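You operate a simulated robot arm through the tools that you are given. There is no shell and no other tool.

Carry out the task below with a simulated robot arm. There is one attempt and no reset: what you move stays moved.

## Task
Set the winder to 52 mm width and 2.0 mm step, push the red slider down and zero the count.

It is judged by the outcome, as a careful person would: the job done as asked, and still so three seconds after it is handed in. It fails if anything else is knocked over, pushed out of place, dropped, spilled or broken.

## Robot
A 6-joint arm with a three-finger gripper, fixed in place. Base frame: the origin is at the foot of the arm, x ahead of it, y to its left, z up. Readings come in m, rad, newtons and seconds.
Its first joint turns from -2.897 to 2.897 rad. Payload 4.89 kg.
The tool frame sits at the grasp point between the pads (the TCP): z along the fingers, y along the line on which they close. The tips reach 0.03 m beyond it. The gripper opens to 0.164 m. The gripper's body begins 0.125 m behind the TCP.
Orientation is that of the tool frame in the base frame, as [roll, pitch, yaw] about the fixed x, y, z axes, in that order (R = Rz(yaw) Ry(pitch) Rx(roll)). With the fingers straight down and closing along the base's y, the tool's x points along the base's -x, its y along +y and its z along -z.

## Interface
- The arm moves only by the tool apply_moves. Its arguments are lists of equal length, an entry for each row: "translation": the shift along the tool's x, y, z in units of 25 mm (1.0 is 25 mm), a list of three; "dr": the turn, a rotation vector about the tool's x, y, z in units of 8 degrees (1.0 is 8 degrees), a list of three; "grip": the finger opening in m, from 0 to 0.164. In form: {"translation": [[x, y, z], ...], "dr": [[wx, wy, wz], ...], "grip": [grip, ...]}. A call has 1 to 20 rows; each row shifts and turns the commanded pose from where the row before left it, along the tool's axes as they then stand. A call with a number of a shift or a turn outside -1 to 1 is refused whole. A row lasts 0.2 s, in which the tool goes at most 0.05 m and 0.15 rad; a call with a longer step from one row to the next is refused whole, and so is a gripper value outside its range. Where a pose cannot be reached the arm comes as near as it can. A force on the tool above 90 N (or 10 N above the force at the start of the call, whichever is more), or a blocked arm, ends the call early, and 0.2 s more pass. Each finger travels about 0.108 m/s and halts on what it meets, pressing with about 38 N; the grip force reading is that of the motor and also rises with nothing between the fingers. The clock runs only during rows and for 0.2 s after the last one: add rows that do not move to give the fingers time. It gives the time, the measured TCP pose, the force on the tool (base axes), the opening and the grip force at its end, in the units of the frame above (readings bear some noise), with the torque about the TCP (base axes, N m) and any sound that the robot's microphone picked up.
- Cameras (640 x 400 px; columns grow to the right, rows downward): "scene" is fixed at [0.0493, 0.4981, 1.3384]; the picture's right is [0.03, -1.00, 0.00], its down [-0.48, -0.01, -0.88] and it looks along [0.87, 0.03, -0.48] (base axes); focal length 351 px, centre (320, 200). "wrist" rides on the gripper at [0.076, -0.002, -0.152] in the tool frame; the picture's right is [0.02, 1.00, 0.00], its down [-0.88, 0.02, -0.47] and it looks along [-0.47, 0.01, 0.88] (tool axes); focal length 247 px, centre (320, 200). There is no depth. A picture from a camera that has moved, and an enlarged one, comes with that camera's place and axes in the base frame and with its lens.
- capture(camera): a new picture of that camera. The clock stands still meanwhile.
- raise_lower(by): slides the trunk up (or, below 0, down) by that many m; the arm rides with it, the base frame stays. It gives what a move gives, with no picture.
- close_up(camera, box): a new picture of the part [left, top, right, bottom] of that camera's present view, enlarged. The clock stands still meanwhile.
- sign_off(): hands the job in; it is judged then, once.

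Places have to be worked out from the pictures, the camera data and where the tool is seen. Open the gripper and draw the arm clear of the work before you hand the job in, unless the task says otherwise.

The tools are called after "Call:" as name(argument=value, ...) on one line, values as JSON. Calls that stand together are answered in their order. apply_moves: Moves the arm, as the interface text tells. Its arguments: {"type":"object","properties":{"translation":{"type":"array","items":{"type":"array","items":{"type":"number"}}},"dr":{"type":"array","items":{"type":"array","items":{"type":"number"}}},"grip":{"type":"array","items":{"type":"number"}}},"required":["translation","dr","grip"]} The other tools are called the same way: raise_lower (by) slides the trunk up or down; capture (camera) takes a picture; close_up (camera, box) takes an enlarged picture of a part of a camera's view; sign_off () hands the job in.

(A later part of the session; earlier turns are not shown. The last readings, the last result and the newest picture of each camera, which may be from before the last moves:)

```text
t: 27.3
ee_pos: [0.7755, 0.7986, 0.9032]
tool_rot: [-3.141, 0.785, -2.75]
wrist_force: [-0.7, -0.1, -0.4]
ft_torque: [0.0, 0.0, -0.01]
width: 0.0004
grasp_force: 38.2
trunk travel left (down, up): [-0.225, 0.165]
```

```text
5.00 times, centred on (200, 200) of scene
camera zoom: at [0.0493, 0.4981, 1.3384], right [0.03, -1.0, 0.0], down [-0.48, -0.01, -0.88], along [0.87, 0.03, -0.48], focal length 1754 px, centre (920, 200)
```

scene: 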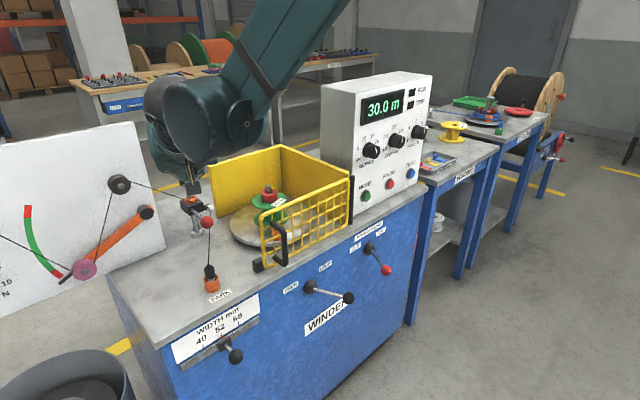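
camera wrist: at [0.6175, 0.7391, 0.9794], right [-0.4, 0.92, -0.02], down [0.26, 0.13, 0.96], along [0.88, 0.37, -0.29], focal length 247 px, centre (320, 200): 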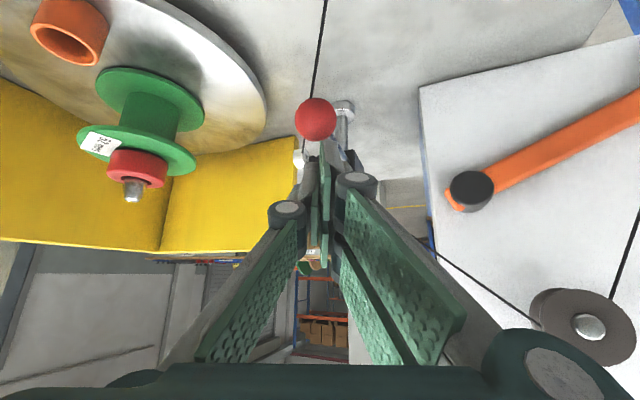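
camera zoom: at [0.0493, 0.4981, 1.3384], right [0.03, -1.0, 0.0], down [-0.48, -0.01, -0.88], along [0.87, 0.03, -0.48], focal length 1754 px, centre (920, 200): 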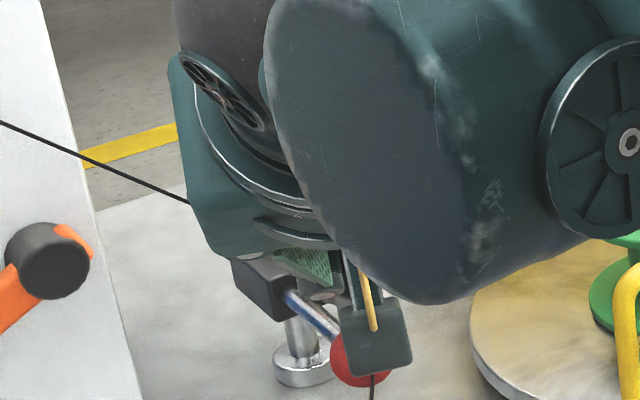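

The slider moved down with the finger by about 20 mm with almost no resistance. I'll keep pressing in small steps toward the bottom stop.

Call:
apply_moves(translation=[[0.14, 0, 0.14], [0.14, 0, 0.14], [0.14, 0, 0.14], [0.14, 0, 0.14], [0, 0, 0]], dr=[[0, 0, 0], [0, 0, 0], [0, 0, 0], [0, 0, 0], [0, 0, 0]], grip=[0.0, 0.0, 0.0, 0.0, 0.0])

Call:
close_up(camera="wrist", box=[270, 80, 370, 200])

Call:
close_up(camera="scene", box=[160, 160, 240, 240])

```text
t: 28.5
ee_pos: [0.7771, 0.7985, 0.8833]
tool_rot: [-3.139, 0.785, -2.749]
wrist_force: [0.2, 0.3, -0.1]
ft_torque: [0.0, 0.0, -0.04]
width: 0.0
grasp_force: 38.0
trunk travel left (down, up): [-0.225, 0.165]
```

```text
3.33 times, centred on (320, 140) of wrist
camera zoom: at [0.6275, 0.7338, 0.937], right [-0.4, 0.92, -0.02], down [0.26, 0.13, 0.96], along [0.88, 0.37, -0.29], focal length 823 px, centre (320, 400)
```

zoom: 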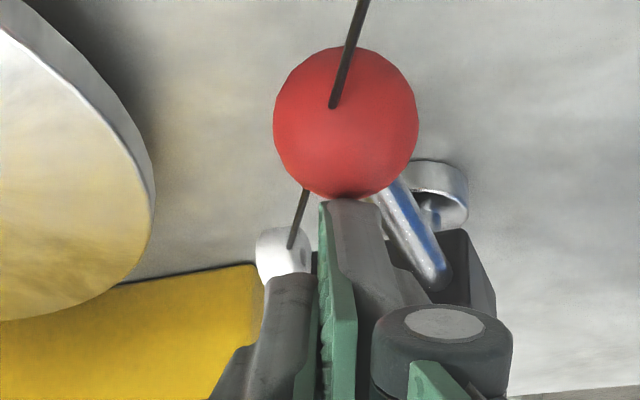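

```text
5.00 times, centred on (200, 200) of scene
camera zoom: at [0.0493, 0.4981, 1.3384], right [0.03, -1.0, 0.0], down [-0.48, -0.01, -0.88], along [0.87, 0.03, -0.48], focal length 1754 px, centre (920, 200)
```

zoom: 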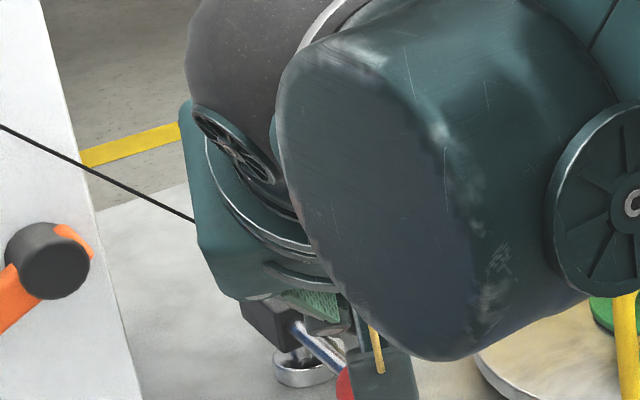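

The slider follows, but the wrist housing is getting near the guard's corner. I'll check the clearance in full views before going lower.

Call:
capture(camera="scene")

Call:
capture(camera="wrist")

Call:
close_up(camera="scene", box=[190, 160, 310, 280])

```text
taken
```

scene: 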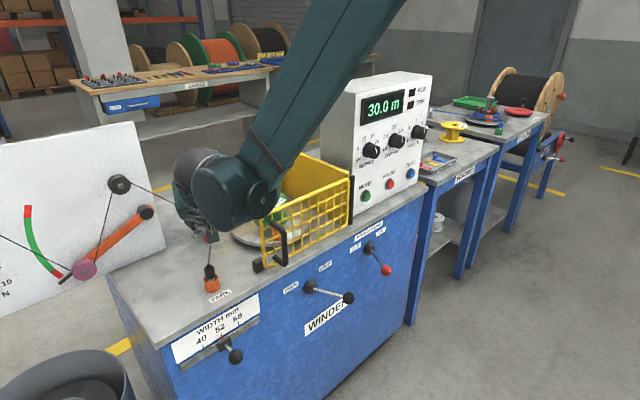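

```text
taken
camera wrist: at [0.6275, 0.7338, 0.937], right [-0.4, 0.92, -0.02], down [0.26, 0.13, 0.96], along [0.88, 0.37, -0.29], focal length 247 px, centre (320, 200)
```

wrist: 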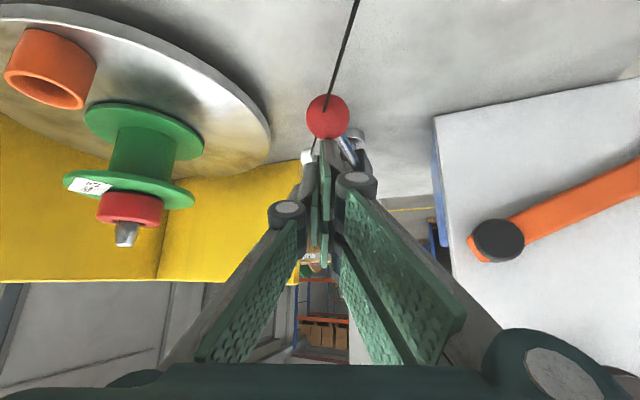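

```text
3.33 times, centred on (250, 220) of scene
camera zoom: at [0.0493, 0.4981, 1.3384], right [0.03, -1.0, 0.0], down [-0.48, -0.01, -0.88], along [0.87, 0.03, -0.48], focal length 1169 px, centre (553, 133)
```

zoom: 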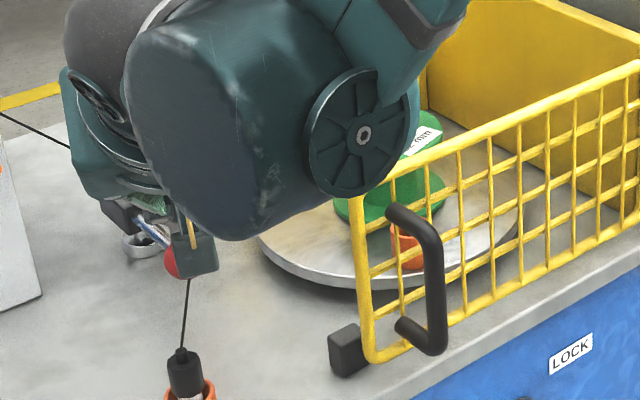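

By comparing views the wrist housing is well in front of and above the guard (depth about 0.5 m from the scene camera versus 0.74 m for the guard), so it's safe to continue. I'll press down in 3 mm steps, watching for the stop.

Call:
apply_moves(translation=[[0.085, 0, 0.085], [0.085, 0, 0.085], [0.085, 0, 0.085], [0.085, 0, 0.085], [0.085, 0, 0.085], [0, 0, 0]], dr=[[0, 0, 0], [0, 0, 0], [0, 0, 0], [0, 0, 0], [0, 0, 0], [0, 0, 0]], grip=[0.0, 0.0, 0.0, 0.0, 0.0, 0.0])

Call:
close_up(camera="wrist", box=[270, 80, 370, 200])

Call:
close_up(camera="scene", box=[160, 180, 240, 260])

```text
t: 29.9
ee_pos: [0.7758, 0.7978, 0.8701]
tool_rot: [3.141, 0.786, -2.749]
wrist_force: [7.1, 7.4, 31.5]
ft_torque: [0.38, -0.19, -0.07]
width: 0.0
grasp_force: 38.2
trunk travel left (down, up): [-0.225, 0.165]
```

```text
3.33 times, centred on (320, 140) of wrist
camera zoom: at [0.6273, 0.7336, 0.9245], right [-0.4, 0.92, -0.02], down [0.26, 0.13, 0.96], along [0.88, 0.38, -0.29], focal length 823 px, centre (320, 400)
```

zoom: 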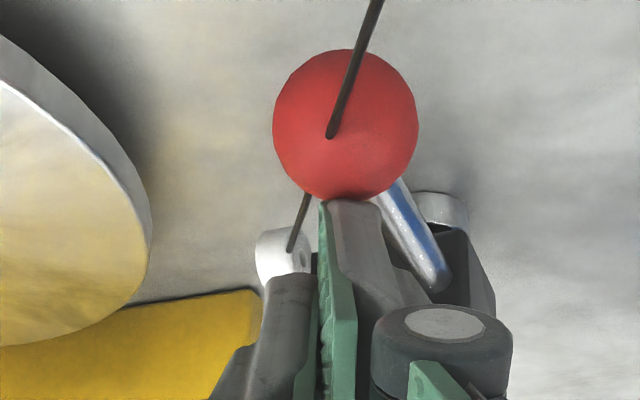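

```text
5.00 times, centred on (200, 220) of scene
camera zoom: at [0.0493, 0.4981, 1.3384], right [0.03, -1.0, 0.0], down [-0.48, -0.01, -0.88], along [0.87, 0.03, -0.48], focal length 1754 px, centre (920, 100)
```

zoom: 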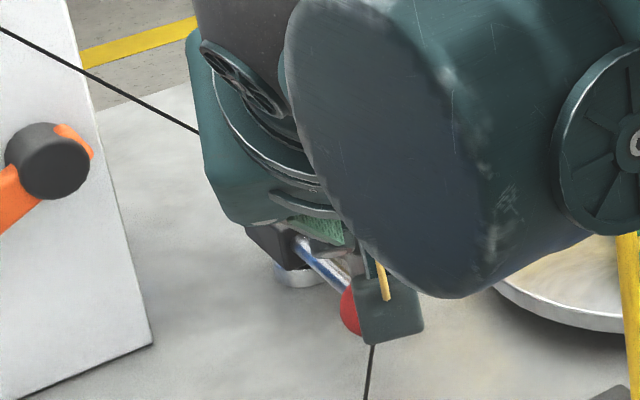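

The upward force rose to about 31 N and the block now sits on the base flange, so the slider is at its bottom stop. I'll lift straight up off the ball and check that it stays.

Call:
apply_moves(translation=[[-0.283, 0, -0.283], [-0.283, 0, -0.283], [-0.566, 0, -0.566], [-0.566, 0, -0.566], [-0.566, 0, -0.566], [-0.566, 0, -0.566], [-0.566, 0, -0.566]], dr=[[0, 0, 0], [0, 0, 0], [0, 0, 0], [0, 0, 0], [0, 0, 0], [0, 0, 0], [0, 0, 0]], grip=[0.0, 0.0, 0.0, 0.0, 0.0, 0.0, 0.0])

Call:
capture(camera="wrist")

Call:
capture(camera="scene")

```text
t: 31.5
ee_pos: [0.7768, 0.7986, 0.9879]
tool_rot: [-3.14, 0.787, -2.749]
wrist_force: [-0.2, 1.4, -0.6]
ft_torque: [-0.04, -0.01, -0.06]
width: 0.0
grasp_force: 37.6
trunk travel left (down, up): [-0.225, 0.165]
```

```text
taken
camera wrist: at [0.6279, 0.734, 1.0421], right [-0.4, 0.92, -0.02], down [0.26, 0.13, 0.96], along [0.88, 0.37, -0.29], focal length 247 px, centre (320, 200)
```

wrist: 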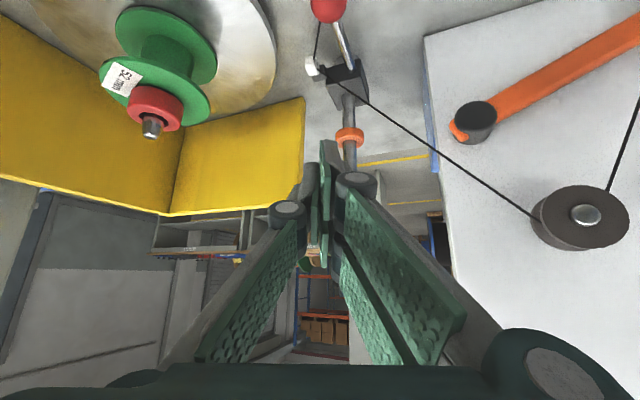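

```text
taken
```

scene: 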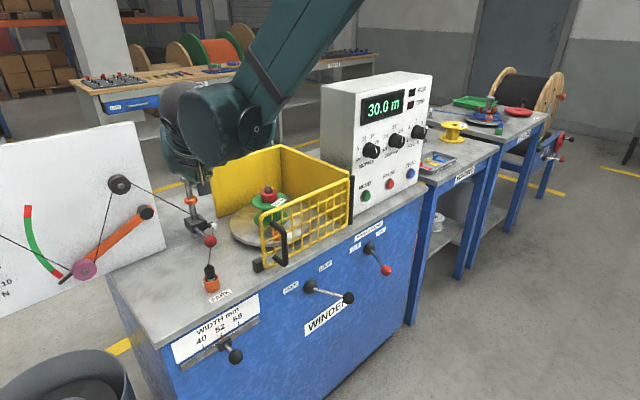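

The red-knob slider stays at the bottom. Now I'll back away toward the operator side and up, ready to turn to the panel.

Call:
apply_moves(translation=[[0.456, -0.398, -0.902], [0.456, -0.398, -0.902], [0.456, -0.398, -0.902], [0.456, -0.398, -0.902], [0.456, -0.398, -0.902], [0.456, -0.398, -0.902], [0.456, -0.398, -0.902], [0.456, -0.398, -0.902], [0.456, -0.398, -0.902], [0.456, -0.398, -0.902], [0.456, -0.398, -0.902], [0.456, -0.398, -0.902], [0.456, -0.398, -0.902], [0.456, -0.398, -0.902], [0, 0, 0]], dr=[[0, 0, 0], [0, 0, 0], [0, 0, 0], [0, 0, 0], [0, 0, 0], [0, 0, 0], [0, 0, 0], [0, 0, 0], [0, 0, 0], [0, 0, 0], [0, 0, 0], [0, 0, 0], [0, 0, 0], [0, 0, 0], [0, 0, 0]], grip=[0.0, 0.0, 0.0, 0.0, 0.0, 0.0, 0.0, 0.0, 0.0, 0.0, 0.0, 0.0, 0.0, 0.0, 0.0])

Call:
capture(camera="wrist")

Call:
capture(camera="scene")

```text
t: 34.7
ee_pos: [0.5176, 0.5399, 1.0984]
tool_rot: [3.141, 0.786, -2.752]
wrist_force: [-0.4, -1.0, 0.8]
ft_torque: [0.04, -0.04, 0.07]
width: 0.0
grasp_force: 37.5
trunk travel left (down, up): [-0.225, 0.165]
```

```text
taken
camera wrist: at [0.3692, 0.4759, 1.1528], right [-0.4, 0.92, -0.02], down [0.26, 0.13, 0.96], along [0.88, 0.38, -0.29], focal length 247 px, centre (320, 200)
```

wrist: 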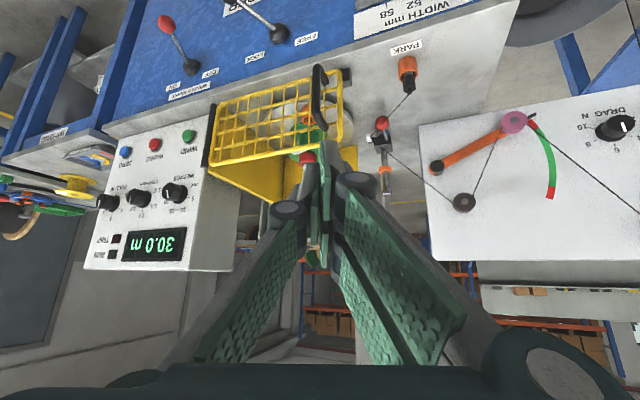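

```text
taken
```

scene: 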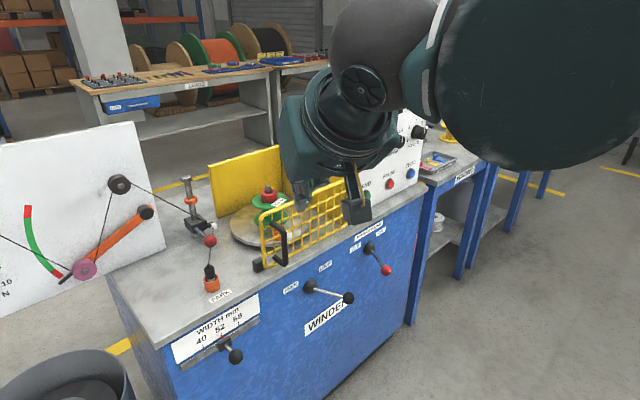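

Clear of the guard now, with the slider still down and the width at 52. I'll slide sideways toward the panel at this height with plenty of standoff.

Call:
apply_moves(translation=[[-0.27, -0.924, 0.271], [-0.27, -0.924, 0.271], [-0.27, -0.924, 0.271], [-0.27, -0.924, 0.271], [-0.27, -0.924, 0.271], [-0.27, -0.924, 0.271], [-0.27, -0.924, 0.271], [-0.27, -0.924, 0.271], [-0.27, -0.924, 0.271], [-0.27, -0.924, 0.271], [-0.27, -0.924, 0.271], [-0.27, -0.924, 0.271], [-0.27, -0.924, 0.271], [-0.27, -0.924, 0.271], [-0.27, -0.924, 0.271], [-0.27, -0.924, 0.271]], dr=[[0, 0, 0], [0, 0, 0], [0, 0, 0], [0, 0, 0], [0, 0, 0], [0, 0, 0], [0, 0, 0], [0, 0, 0], [0, 0, 0], [0, 0, 0], [0, 0, 0], [0, 0, 0], [0, 0, 0], [0, 0, 0], [0, 0, 0], [0, 0, 0]], grip=[0.0, 0.0, 0.0, 0.0, 0.0, 0.0, 0.0, 0.0, 0.0, 0.0, 0.0, 0.0, 0.0, 0.0, 0.0, 0.0])

Call:
capture(camera="wrist")

Call:
capture(camera="scene")

```text
t: 38.1
ee_pos: [0.8026, 0.2573, 1.0997]
tool_rot: [-3.139, 0.786, -2.748]
wrist_force: [-0.8, -0.1, 0.4]
ft_torque: [-0.03, -0.04, -0.07]
width: 0.0
grasp_force: 37.8
trunk travel left (down, up): [-0.225, 0.165]
```

```text
taken
camera wrist: at [0.6533, 0.1932, 1.154], right [-0.4, 0.92, -0.02], down [0.26, 0.13, 0.96], along [0.88, 0.38, -0.29], focal length 247 px, centre (320, 200)
```

wrist: 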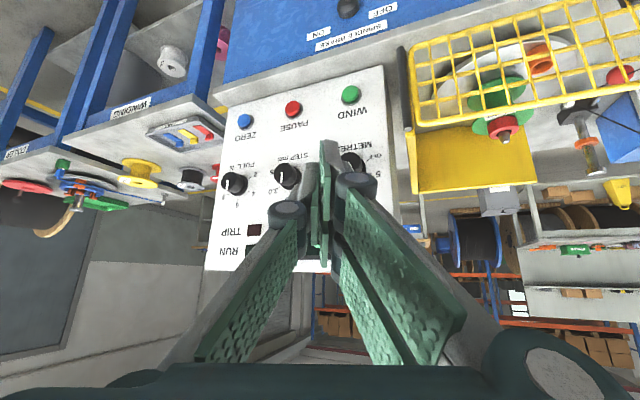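

```text
taken
```

scene: 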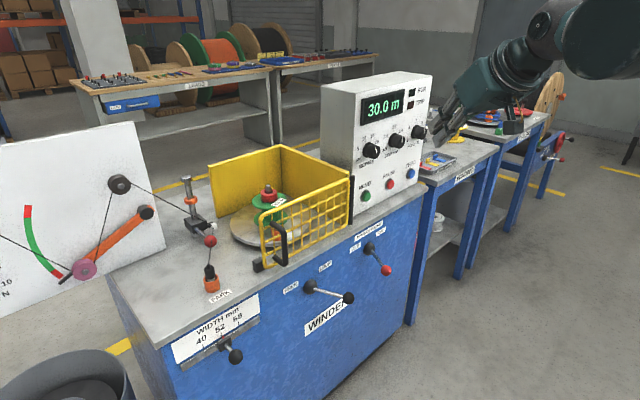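

Good view of the whole panel. I'll enlarge it to locate the knob and button and read the pointer.

Call:
close_up(camera="wrist", box=[200, 70, 400, 210])

Call:
close_up(camera="scene", box=[345, 80, 445, 200])

```text
2.86 times, centred on (300, 140) of wrist
camera zoom: at [0.6533, 0.1932, 1.154], right [-0.4, 0.92, -0.02], down [0.26, 0.13, 0.96], along [0.88, 0.38, -0.29], focal length 706 px, centre (377, 371)
```

zoom: 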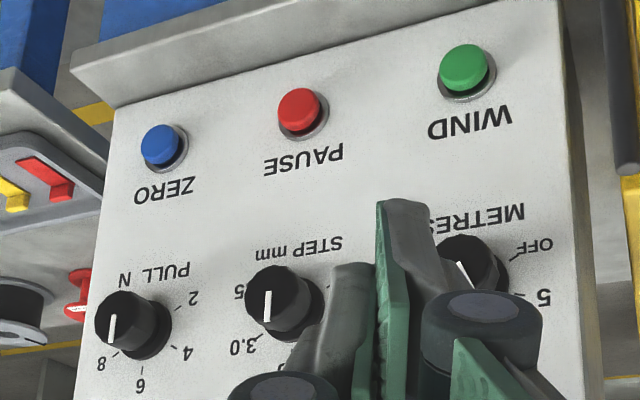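

```text
3.33 times, centred on (395, 140) of scene
camera zoom: at [0.0493, 0.4981, 1.3384], right [0.03, -1.0, 0.0], down [-0.48, -0.01, -0.88], along [0.87, 0.03, -0.48], focal length 1169 px, centre (70, 400)
```

zoom: 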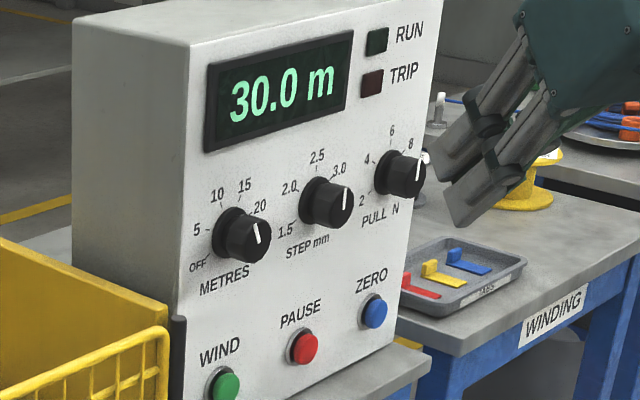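

Better-conditioned triangulation now gives: STEP cap front ≈(1.045,0.290,0.989), ZERO button ≈(1.138,0.221,0.842), PAUSE ≈(1.059,0.304,0.840), all on a face perpendicular to (0.707,0.707,0). I'll turn the tool to point horizontally at that face from a safe standoff.

Call:
apply_moves(translation=[[0, 0, 0], [0, 0, 0], [0, 0, 0], [0, 0, 0], [0, 0, 0], [0, 0, 0], [0, 0, 0], [0, 0, 0], [0, 0, 0], [0, 0, 0]], dr=[[-0.663, 0, -0.6625], [-0.663, 0, -0.6625], [-0.663, 0, -0.6625], [0, -0.9375, 0], [0, -0.9375, 0], [0, -0.9375, 0], [0, -0.9375, 0], [0, -0.9375, 0], [0, -0.9375, 0], [0, 0, 0]], grip=[0.08, 0.08, 0.08, 0.08, 0.08, 0.08, 0.08, 0.08, 0.08, 0.08])

Call:
capture(camera="wrist")

Call:
capture(camera="scene")

```text
t: 40.3
ee_pos: [0.8167, 0.2583, 1.1198]
tool_rot: [-2.995, 1.568, -2.209]
wrist_force: [0.9, 0.0, -0.7]
ft_torque: [0.02, -0.06, 0.02]
width: 0.0803
grasp_force: 0.0
out of reach, approached as far as the arm can: row 9
trunk travel left (down, up): [-0.225, 0.165]
```

```text
taken
camera wrist: at [0.7107, 0.1485, 1.0439], right [-0.71, 0.71, -0.02], down [-0.35, -0.32, 0.88], along [0.62, 0.63, 0.47], focal length 247 px, centre (320, 200)
```

wrist: 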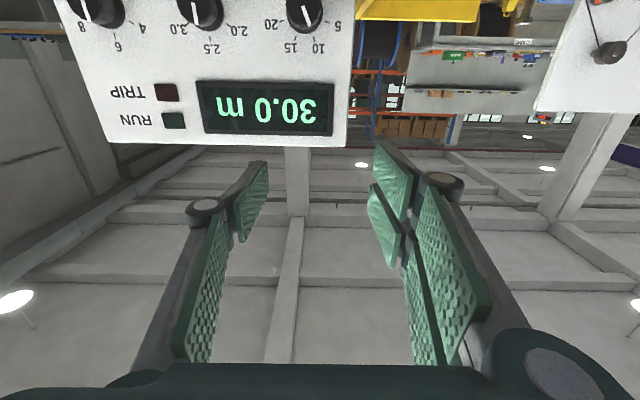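

```text
taken
```

scene: 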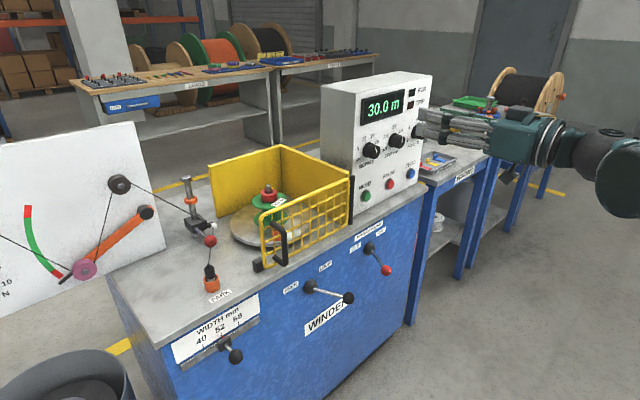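

The tool is now horizontal, facing the panel. I'll move sideways, down, and forward to about 7 cm in front of the STEP knob, with the fingers open 80 mm.

Call:
apply_moves(translation=[[0.654, -0.694, 0.5], [0.654, -0.694, 0.5], [0.654, -0.694, 0.5], [0.654, -0.694, 0.5], [0.654, -0.694, 0.5], [0.654, -0.694, 0.5], [0.654, -0.694, 0.5], [0.654, -0.694, 0.5], [0, 0, 0]], dr=[[0, 0, 0], [0, 0, 0], [0, 0, 0], [0, 0, 0], [0, 0, 0], [0, 0, 0], [0, 0, 0], [0, 0, 0], [0, 0, 0]], grip=[0.08, 0.08, 0.08, 0.08, 0.08, 0.08, 0.08, 0.08, 0.08])

Call:
capture(camera="wrist")

Call:
capture(camera="scene")

```text
t: 42.3
ee_pos: [0.9858, 0.2321, 0.9868]
tool_rot: [-2.654, 1.57, -1.87]
wrist_force: [-0.3, 0.7, -0.7]
ft_torque: [0.0, -0.04, 0.01]
width: 0.08
grasp_force: 0.1
trunk travel left (down, up): [-0.225, 0.165]
```

```text
taken
camera wrist: at [0.8791, 0.1209, 0.9115], right [-0.71, 0.71, -0.02], down [-0.35, -0.32, 0.88], along [0.62, 0.63, 0.47], focal length 247 px, centre (320, 200)
```

wrist: 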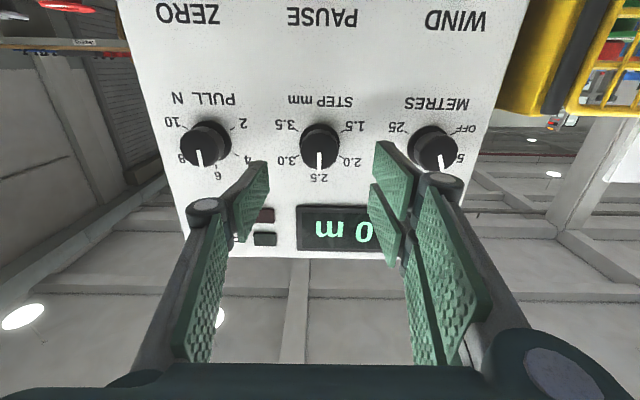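

```text
taken
```

scene: 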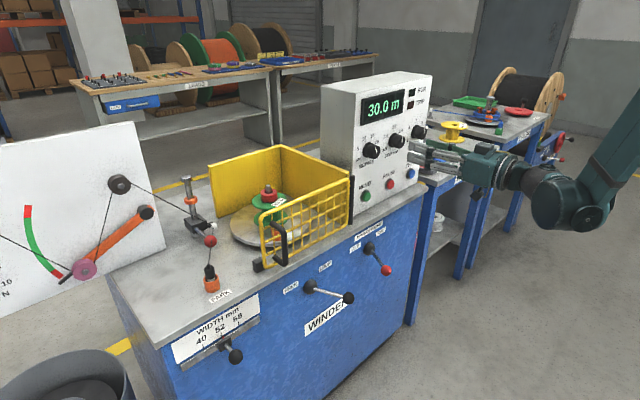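

A direct view of the dials. I'll zoom in to read the pointers and tick angles.

Call:
close_up(camera="wrist", box=[260, 90, 380, 190])

Call:
close_up(camera="wrist", box=[160, 80, 490, 200])

```text
4.00 times, centred on (320, 140) of wrist
camera zoom: at [0.8791, 0.1209, 0.9115], right [-0.71, 0.71, -0.02], down [-0.35, -0.32, 0.88], along [0.62, 0.63, 0.47], focal length 988 px, centre (320, 440)
```

zoom: 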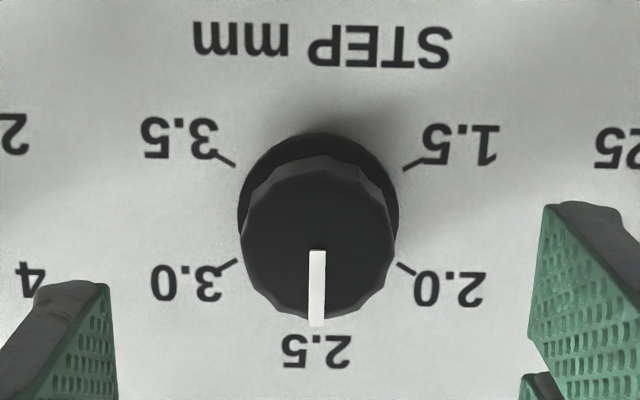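

```text
1.94 times, centred on (325, 140) of wrist
camera zoom: at [0.8791, 0.1209, 0.9115], right [-0.71, 0.71, -0.02], down [-0.35, -0.32, 0.88], along [0.62, 0.63, 0.47], focal length 479 px, centre (310, 316)
```

zoom: 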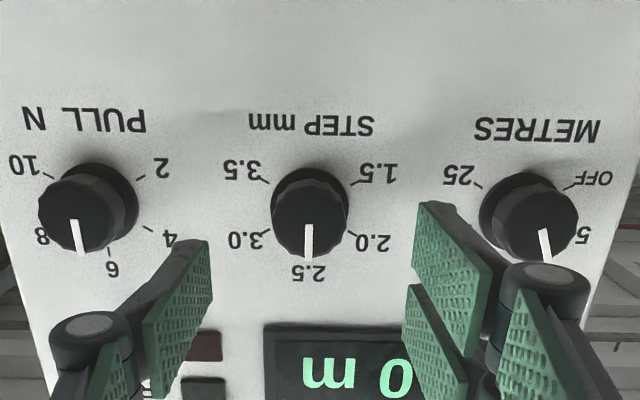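

STEP is at 2.5, ticks are 60° apart, and 2.0 is one position counter-clockwise. I'll pre-rotate the hand +30° so the 60° twist is centred in the wrist range, then advance so the tips pass the cap front by about 18 mm.

Call:
apply_moves(translation=[[0, 0, 0], [0, 0, 0], [0, 0, 0], [0, 0, 0], [0, 0, 0]], dr=[[0, 0, 0.9375], [0, 0, 0.9375], [0, 0, 0.9375], [0, 0, 0.9375], [0, 0, 0]], grip=[0.07, 0.07, 0.07, 0.07, 0.07])

Call:
capture(camera="wrist")

```text
t: 43.5
ee_pos: [0.9858, 0.231, 0.9874]
tool_rot: [1.573, 1.047, 2.356]
wrist_force: [-0.6, -0.3, -0.1]
ft_torque: [0.04, 0.0, -0.01]
width: 0.0701
grasp_force: 0.0
trunk travel left (down, up): [-0.225, 0.165]
```

```text
taken
camera wrist: at [0.8518, 0.1486, 0.9216], right [-0.62, 0.62, 0.48], down [-0.03, -0.63, 0.77], along [0.78, 0.46, 0.41], focal length 247 px, centre (320, 200)
```

wrist: 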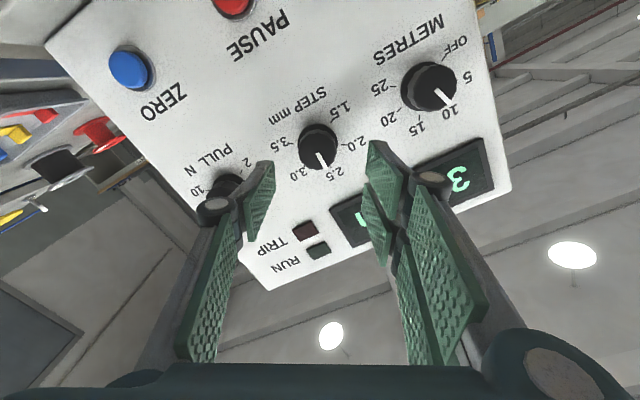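

I'll zoom to get the cap centre precisely for a distance estimate by comparing the two roll angles.

Call:
close_up(camera="wrist", box=[260, 90, 380, 200])

```text
3.64 times, centred on (320, 145) of wrist
camera zoom: at [0.8518, 0.1486, 0.9216], right [-0.62, 0.62, 0.48], down [-0.03, -0.63, 0.77], along [0.78, 0.46, 0.41], focal length 898 px, centre (320, 400)
```

zoom: 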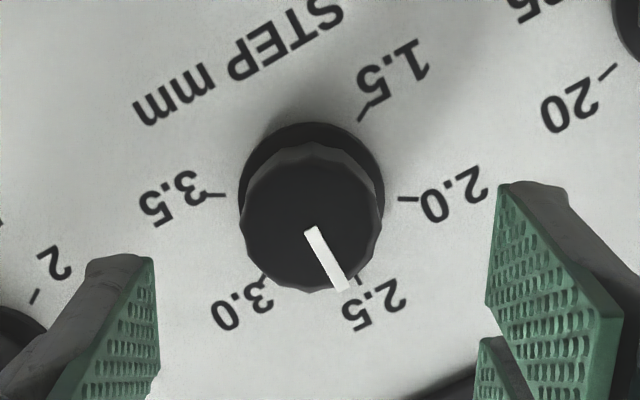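

Cap front is about 88 mm ahead, radius about 19 mm, and 4 mm below the tool axis. I'll correct for that and advance 76 mm with the fingers open around the cap.

Call:
apply_moves(translation=[[0.136, -0.12, 0], [0, 0, 0.76], [0, 0, 0.76], [0, 0, 0.76], [0, 0, 0.76], [0, 0, 0]], dr=[[0, 0, 0], [0, 0, 0], [0, 0, 0], [0, 0, 0], [0, 0, 0], [0, 0, 0]], grip=[0.07, 0.07, 0.07, 0.07, 0.07, 0.07])

Call:
capture(camera="wrist")

Call:
close_up(camera="scene", box=[340, 80, 460, 200])

```text
t: 44.9
ee_pos: [1.0406, 0.2839, 0.9853]
tool_rot: [1.572, 1.047, 2.355]
wrist_force: [0.3, -0.9, -0.7]
ft_torque: [0.0, 0.01, -0.03]
width: 0.07
grasp_force: 0.1
trunk travel left (down, up): [-0.225, 0.165]
```

```text
taken
camera wrist: at [0.9065, 0.2021, 0.9176], right [-0.62, 0.62, 0.48], down [-0.04, -0.63, 0.77], along [0.78, 0.46, 0.41], focal length 247 px, centre (320, 200)
```

wrist: 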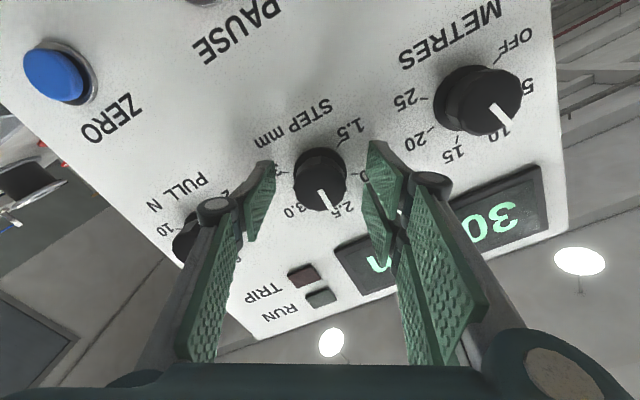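

```text
3.33 times, centred on (400, 140) of scene
camera zoom: at [0.0493, 0.4981, 1.3384], right [0.03, -1.0, 0.0], down [-0.48, -0.01, -0.88], along [0.87, 0.03, -0.48], focal length 1169 px, centre (53, 400)
```

zoom: 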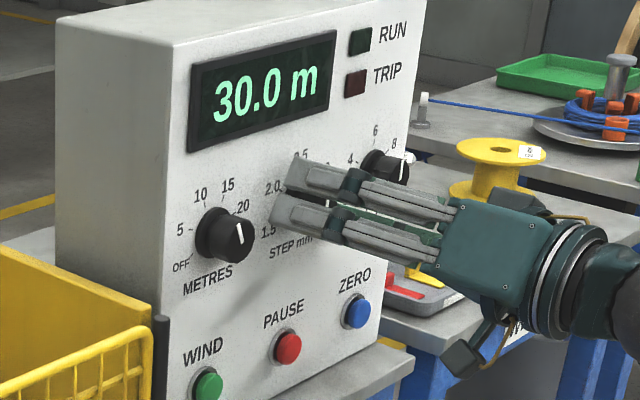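

The cap is centred between the fingers, with its face about 14 mm ahead of the TCP. I'll close on it.

Call:
apply_moves(translation=[[0, 0, 0], [0, 0, 0], [0, 0, 0]], dr=[[0, 0, 0], [0, 0, 0], [0, 0, 0]], grip=[0.025, 0.025, 0.025])

Call:
close_up(camera="wrist", box=[240, 100, 400, 240])

```text
t: 45.7
ee_pos: [1.0411, 0.2839, 0.9858]
tool_rot: [1.571, 1.049, 2.356]
wrist_force: [7.1, 1.6, 1.0]
ft_torque: [0.04, -0.04, -0.12]
width: 0.0371
grasp_force: 45.1
trunk travel left (down, up): [-0.225, 0.165]
```

```text
2.86 times, centred on (320, 170) of wrist
camera zoom: at [0.9066, 0.2019, 0.9175], right [-0.62, 0.62, 0.48], down [-0.04, -0.63, 0.77], along [0.78, 0.46, 0.41], focal length 706 px, centre (320, 286)
```

zoom: 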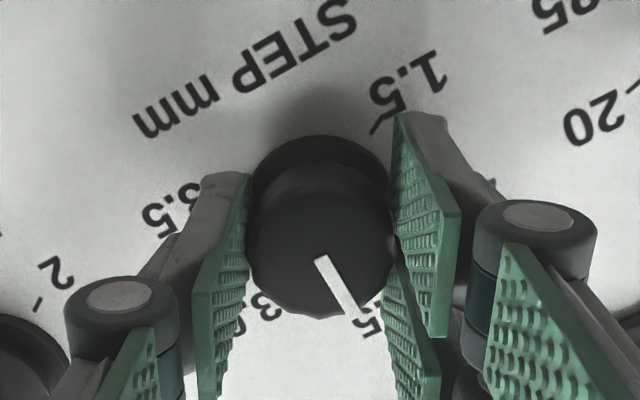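

Knob held (37 mm). I'll twist counter-clockwise (as seen from the front) by 30° first and check that it follows.

Call:
apply_moves(translation=[[0, 0, 0], [0, 0, 0], [0, 0, 0], [0, 0, 0], [0, 0, 0], [0, 0, 0]], dr=[[0, 0, -0.75], [0, 0, -0.75], [0, 0, -0.75], [0, 0, -0.75], [0, 0, -0.75], [0, 0, 0]], grip=[0.025, 0.025, 0.025, 0.025, 0.025, 0.025])

Call:
close_up(camera="wrist", box=[240, 100, 400, 240])

```text
t: 47.1
ee_pos: [1.0399, 0.2835, 0.9836]
tool_rot: [-2.129, 1.568, -1.345]
wrist_force: [38.4, 12.3, 24.7]
ft_torque: [0.47, -0.42, -0.38]
width: 0.0367
grasp_force: 44.6
trunk travel left (down, up): [-0.225, 0.165]
```

```text
2.86 times, centred on (320, 170) of wrist
camera zoom: at [0.9339, 0.1745, 0.9081], right [-0.71, 0.71, -0.02], down [-0.35, -0.32, 0.88], along [0.62, 0.63, 0.47], focal length 706 px, centre (320, 286)
```

zoom: 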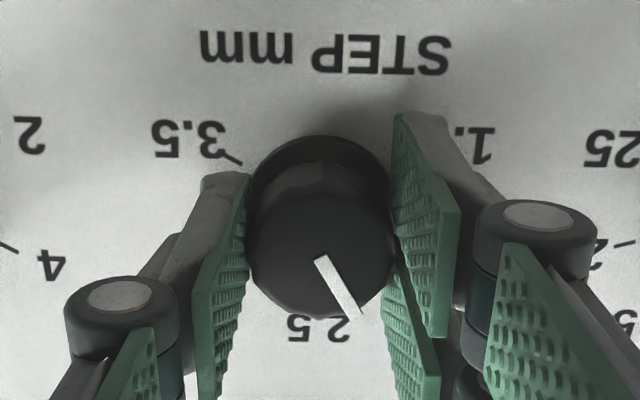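

The knob follows the hand, though there's some side load (≈45 N) from a slight axis offset. I'll ease the hand 1–2 mm in the direction of that force to relieve it before finishing the twist.

Call:
apply_moves(translation=[[-0.06, -0.04, 0.06], [0, 0, 0]], dr=[[0, 0, 0], [0, 0, 0]], grip=[0.025, 0.025])

```text
t: 47.7
ee_pos: [1.0402, 0.2841, 0.9838]
tool_rot: [-2.449, 1.57, -1.663]
wrist_force: [-8.0, -6.6, -11.6]
ft_torque: [-0.21, 0.25, 0.1]
width: 0.0369
grasp_force: 44.7
trunk travel left (down, up): [-0.225, 0.165]
```

That relieved the load. I'll finish the remaining 30° with tiny compensating shifts, then check the pointer.

Call:
apply_moves(translation=[[-0.01, -0.004, 0.0], [-0.01, -0.004, 0.005], [-0.01, -0.004, 0.005], [-0.01, -0.004, 0.005], [-0.01, -0.004, 0.005], [0, 0, 0]], dr=[[0, 0, -0.75], [0, 0, -0.75], [0, 0, -0.75], [0, 0, -0.75], [0, 0, -0.75], [0, 0, 0]], grip=[0.025, 0.025, 0.025, 0.025, 0.025, 0.025])

Call:
close_up(camera="wrist", box=[240, 100, 400, 240])

Call:
close_up(camera="scene", box=[340, 80, 460, 200])

```text
t: 49.1
ee_pos: [1.0403, 0.2847, 0.9858]
tool_rot: [-1.574, 1.045, -0.786]
wrist_force: [-48.0, -9.5, -45.2]
ft_torque: [-1.09, 1.09, 1.09]
width: 0.0369
grasp_force: 44.4
trunk travel left (down, up): [-0.225, 0.165]
```

```text
2.86 times, centred on (320, 170) of wrist
camera zoom: at [0.9619, 0.1486, 0.9209], right [-0.6, 0.6, -0.52], down [-0.66, -0.01, 0.75], along [0.45, 0.8, 0.4], focal length 706 px, centre (320, 286)
```

zoom: 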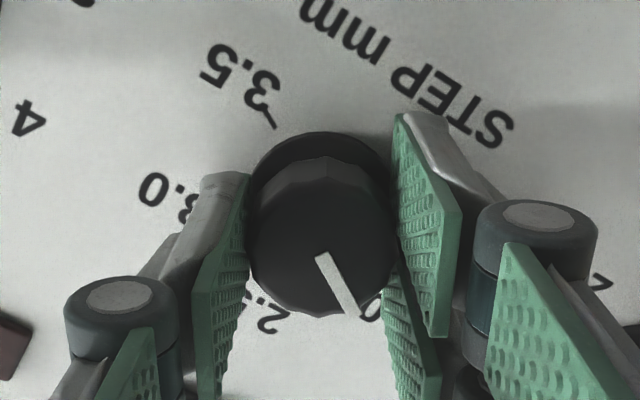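

```text
3.33 times, centred on (400, 140) of scene
camera zoom: at [0.0493, 0.4981, 1.3384], right [0.03, -1.0, 0.0], down [-0.48, -0.01, -0.88], along [0.87, 0.03, -0.48], focal length 1169 px, centre (53, 400)
```

zoom: 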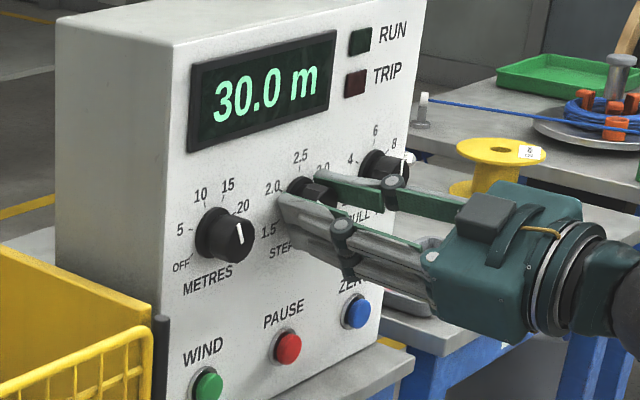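

The pointer has turned a full 60° with the hand. I'll relieve the side load first so the knob doesn't kick, and then open the fingers.

Call:
apply_moves(translation=[[0.04, 0.065, -0.055], [0, 0, 0]], dr=[[0, 0, 0], [0, 0, 0]], grip=[0.025, 0.025])

Call:
close_up(camera="wrist", box=[240, 100, 400, 240])

```text
t: 49.7
ee_pos: [1.0402, 0.2861, 0.9858]
tool_rot: [-1.572, 1.048, -0.787]
wrist_force: [6.2, 19.2, 1.6]
ft_torque: [0.18, -0.19, 0.33]
width: 0.0366
grasp_force: 45.1
trunk travel left (down, up): [-0.225, 0.165]
```

```text
2.86 times, centred on (320, 170) of wrist
camera zoom: at [0.9616, 0.149, 0.9205], right [-0.6, 0.61, -0.52], down [-0.66, -0.01, 0.75], along [0.45, 0.8, 0.4], focal length 706 px, centre (320, 286)
```

zoom: 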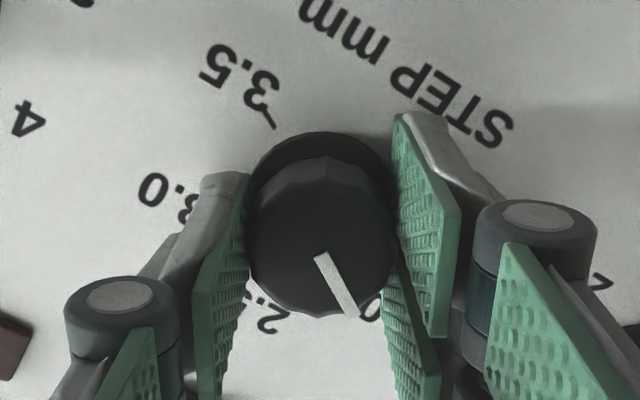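

Load is down to about 20 N. I'll open the fingers and check the pointer.

Call:
apply_moves(translation=[[0, 0, 0], [0, 0, 0], [0, 0, 0]], dr=[[0, 0, 0], [0, 0, 0], [0, 0, 0]], grip=[0.07, 0.07, 0.07])

Call:
close_up(camera="wrist", box=[240, 100, 400, 240])

Call:
close_up(camera="scene", box=[340, 80, 460, 200])

```text
t: 50.5
ee_pos: [1.0409, 0.2837, 0.9844]
tool_rot: [-1.572, 1.046, -0.787]
wrist_force: [-0.1, -0.2, -0.3]
ft_torque: [0.03, -0.01, 0.02]
width: 0.0702
grasp_force: 0.1
trunk travel left (down, up): [-0.225, 0.165]
```

```text
2.86 times, centred on (320, 170) of wrist
camera zoom: at [0.9605, 0.1473, 0.9198], right [-0.6, 0.61, -0.52], down [-0.66, -0.01, 0.75], along [0.45, 0.8, 0.4], focal length 706 px, centre (320, 286)
```

zoom: 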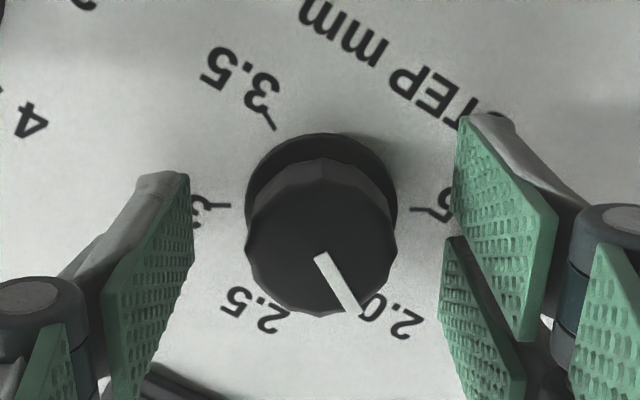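

```text
3.33 times, centred on (400, 140) of scene
camera zoom: at [0.0493, 0.4981, 1.3384], right [0.03, -1.0, 0.0], down [-0.48, -0.01, -0.88], along [0.87, 0.03, -0.48], focal length 1169 px, centre (53, 400)
```

zoom: 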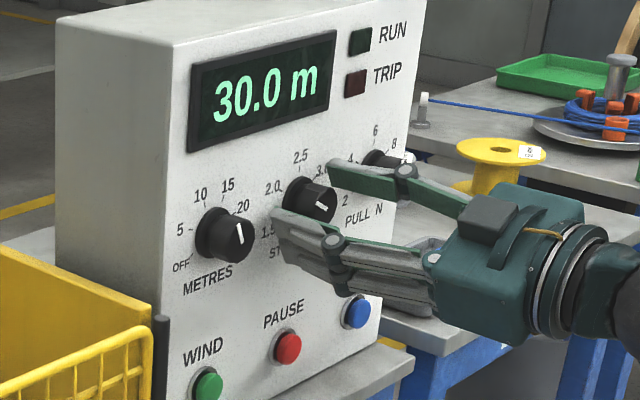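

STEP now points to 2.0 and stayed there after release. I'll back off straight, level the hand again, and close the fingers for the ZERO button.

Call:
apply_moves(translation=[[0, 0, -0.9], [0, 0, -0.9], [0, 0, -0.9], [0, 0, -0.9], [0, 0, 0], [0, 0, 0], [0, 0, 0], [0, 0, 0], [0, 0, 0]], dr=[[0, 0, 0], [0, 0, 0], [0, 0, 0], [0, 0, 0], [0, 0, 0.9375], [0, 0, 0.9375], [0, 0, 0.9375], [0, 0, 0.9375], [0, 0, 0]], grip=[0.07, 0.07, 0.07, 0.07, 0.07, 0.07, 0.07, 0.07, 0.07])

Call:
capture(camera="wrist")

Call:
close_up(camera="wrist", box=[160, 60, 490, 200])

```text
t: 52.5
ee_pos: [0.9755, 0.2214, 0.986]
tool_rot: [2.199, 1.569, 2.981]
wrist_force: [-0.3, -0.6, -0.6]
ft_torque: [0.02, 0.0, 0.01]
width: 0.0701
grasp_force: 0.1
trunk travel left (down, up): [-0.225, 0.165]
```

```text
taken
camera wrist: at [0.8699, 0.1112, 0.9088], right [-0.71, 0.71, -0.02], down [-0.35, -0.32, 0.88], along [0.62, 0.63, 0.47], focal length 247 px, centre (320, 200)
```

wrist: 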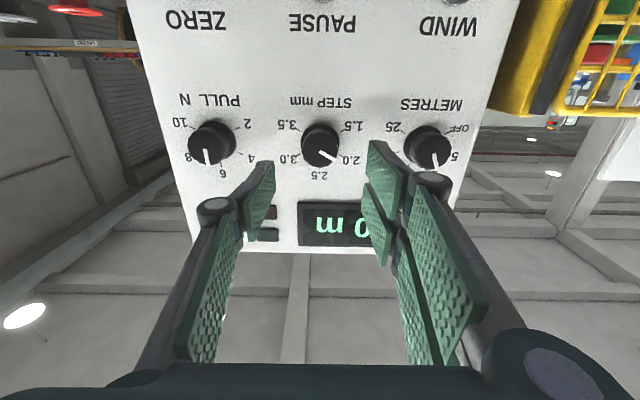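

```text
1.94 times, centred on (325, 130) of wrist
camera zoom: at [0.8699, 0.1112, 0.9088], right [-0.71, 0.71, -0.02], down [-0.35, -0.32, 0.88], along [0.62, 0.63, 0.47], focal length 479 px, centre (310, 336)
```

zoom: 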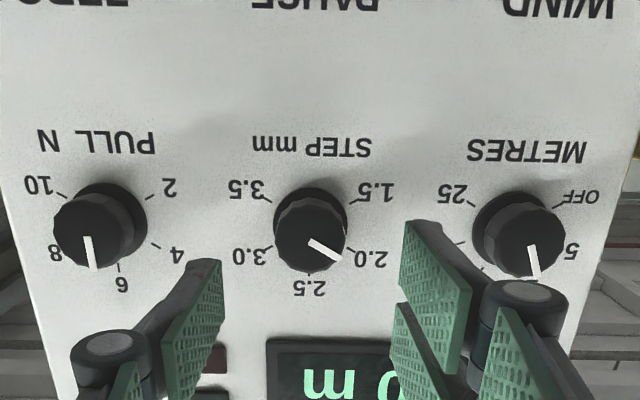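

STEP lines up with its 2.0 tick and the other two dials are unchanged. I'll shift right and down to line up with ZERO, fingers closed, still about 9 cm in front of the panel.

Call:
apply_moves(translation=[[0.846, -0.668, 0], [0.846, -0.668, 0], [0.846, -0.668, 0], [0.846, -0.668, 0], [0.846, -0.668, 0], [0.846, -0.668, 0], [0.846, -0.668, 0], [0, 0, 0]], dr=[[0, 0, 0], [0, 0, 0], [0, 0, 0], [0, 0, 0], [0, 0, 0], [0, 0, 0], [0, 0, 0], [0, 0, 0]], grip=[0.0, 0.0, 0.0, 0.0, 0.0, 0.0, 0.0, 0.0])

Call:
capture(camera="wrist")

Call:
capture(camera="scene")

```text
t: 54.3
ee_pos: [1.0595, 0.1391, 0.8371]
tool_rot: [-2.569, 1.57, -1.787]
wrist_force: [0.3, -0.8, -0.9]
ft_torque: [0.02, 0.01, -0.01]
width: 0.0001
grasp_force: 38.1
trunk travel left (down, up): [-0.225, 0.165]
```

```text
taken
camera wrist: at [0.953, 0.0283, 0.7608], right [-0.71, 0.71, -0.02], down [-0.35, -0.32, 0.88], along [0.62, 0.63, 0.47], focal length 247 px, centre (320, 200)
```

wrist: 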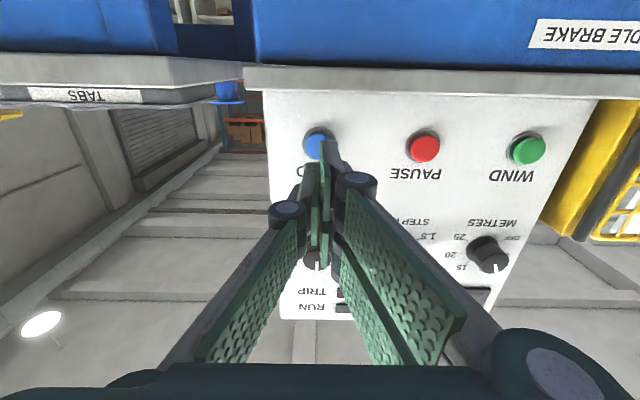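

```text
taken
```

scene: 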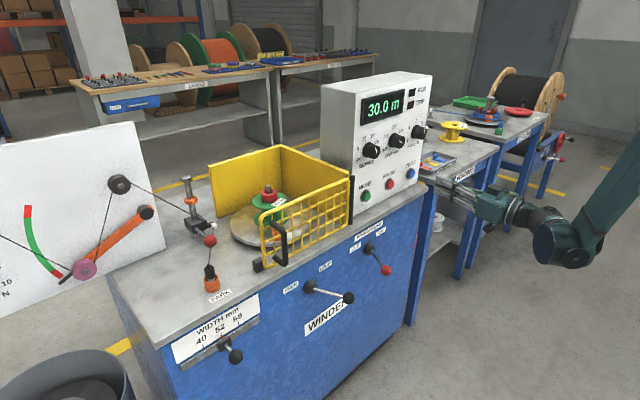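

ZERO is about 12 cm ahead of the TCP, 5 mm low and 4 mm right. I'll correct that and advance 75 mm, stopping about 1.5 cm short of the button.

Call:
apply_moves(translation=[[0.2, -0.156, 0], [0, 0, 0.75], [0, 0, 0.75], [0, 0, 0.75], [0, 0, 0.75], [0, 0, 0]], dr=[[0, 0, 0], [0, 0, 0], [0, 0, 0], [0, 0, 0], [0, 0, 0], [0, 0, 0]], grip=[0.0, 0.0, 0.0, 0.0, 0.0, 0.0])

Call:
close_up(camera="wrist", box=[240, 100, 400, 220])

Call:
close_up(camera="scene", box=[360, 100, 480, 220])

```text
t: 55.7
ee_pos: [1.1153, 0.1874, 0.8328]
tool_rot: [0.599, 1.57, 1.382]
wrist_force: [-0.7, -0.9, -0.2]
ft_torque: [-0.01, -0.03, 0.01]
width: 0.0001
grasp_force: 37.7
trunk travel left (down, up): [-0.225, 0.165]
```

```text
3.33 times, centred on (320, 160) of wrist
camera zoom: at [1.0088, 0.0787, 0.7562], right [-0.71, 0.71, -0.02], down [-0.35, -0.32, 0.88], along [0.62, 0.63, 0.47], focal length 823 px, centre (320, 333)
```

zoom: 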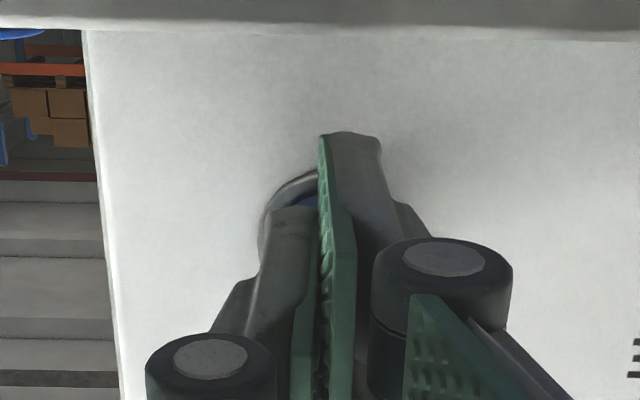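

```text
3.33 times, centred on (420, 160) of scene
camera zoom: at [0.0493, 0.4981, 1.3384], right [0.03, -1.0, 0.0], down [-0.48, -0.01, -0.88], along [0.87, 0.03, -0.48], focal length 1169 px, centre (-13, 333)
```

zoom: 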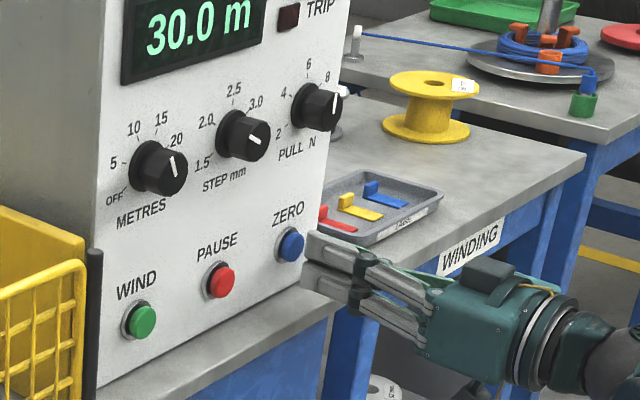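

Fingertips are lined up with ZERO, about 1–2 cm short. I'll advance in 3 mm steps and watch the force and display.

Call:
apply_moves(translation=[[0, 0, 0.12], [0, 0, 0.12], [0, 0, 0.12], [0, 0, 0.12]], dr=[[0, 0, 0], [0, 0, 0], [0, 0, 0], [0, 0, 0]], grip=[0.0, 0.0, 0.0, 0.0])

Call:
close_up(camera="scene", box=[360, 100, 480, 220])

```text
t: 56.7
ee_pos: [1.1243, 0.1967, 0.8321]
tool_rot: [0.62, 1.571, 1.404]
wrist_force: [-0.2, 0.2, 0.7]
ft_torque: [-0.06, 0.01, 0.0]
width: 0.0
grasp_force: 38.3
trunk travel left (down, up): [-0.225, 0.165]
```

```text
3.33 times, centred on (420, 160) of scene
camera zoom: at [0.0493, 0.4981, 1.3384], right [0.03, -1.0, 0.0], down [-0.48, -0.01, -0.88], along [0.87, 0.03, -0.48], focal length 1169 px, centre (-13, 333)
```

zoom: 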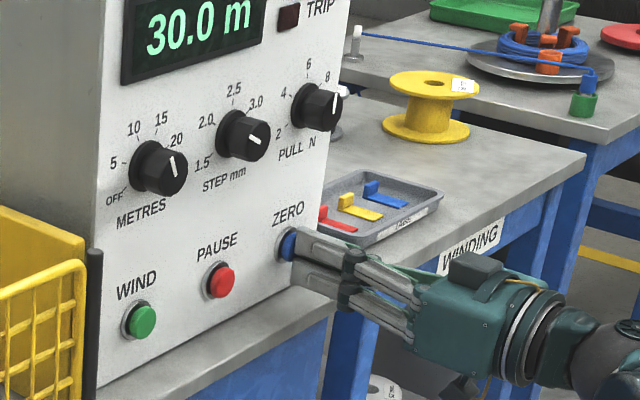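

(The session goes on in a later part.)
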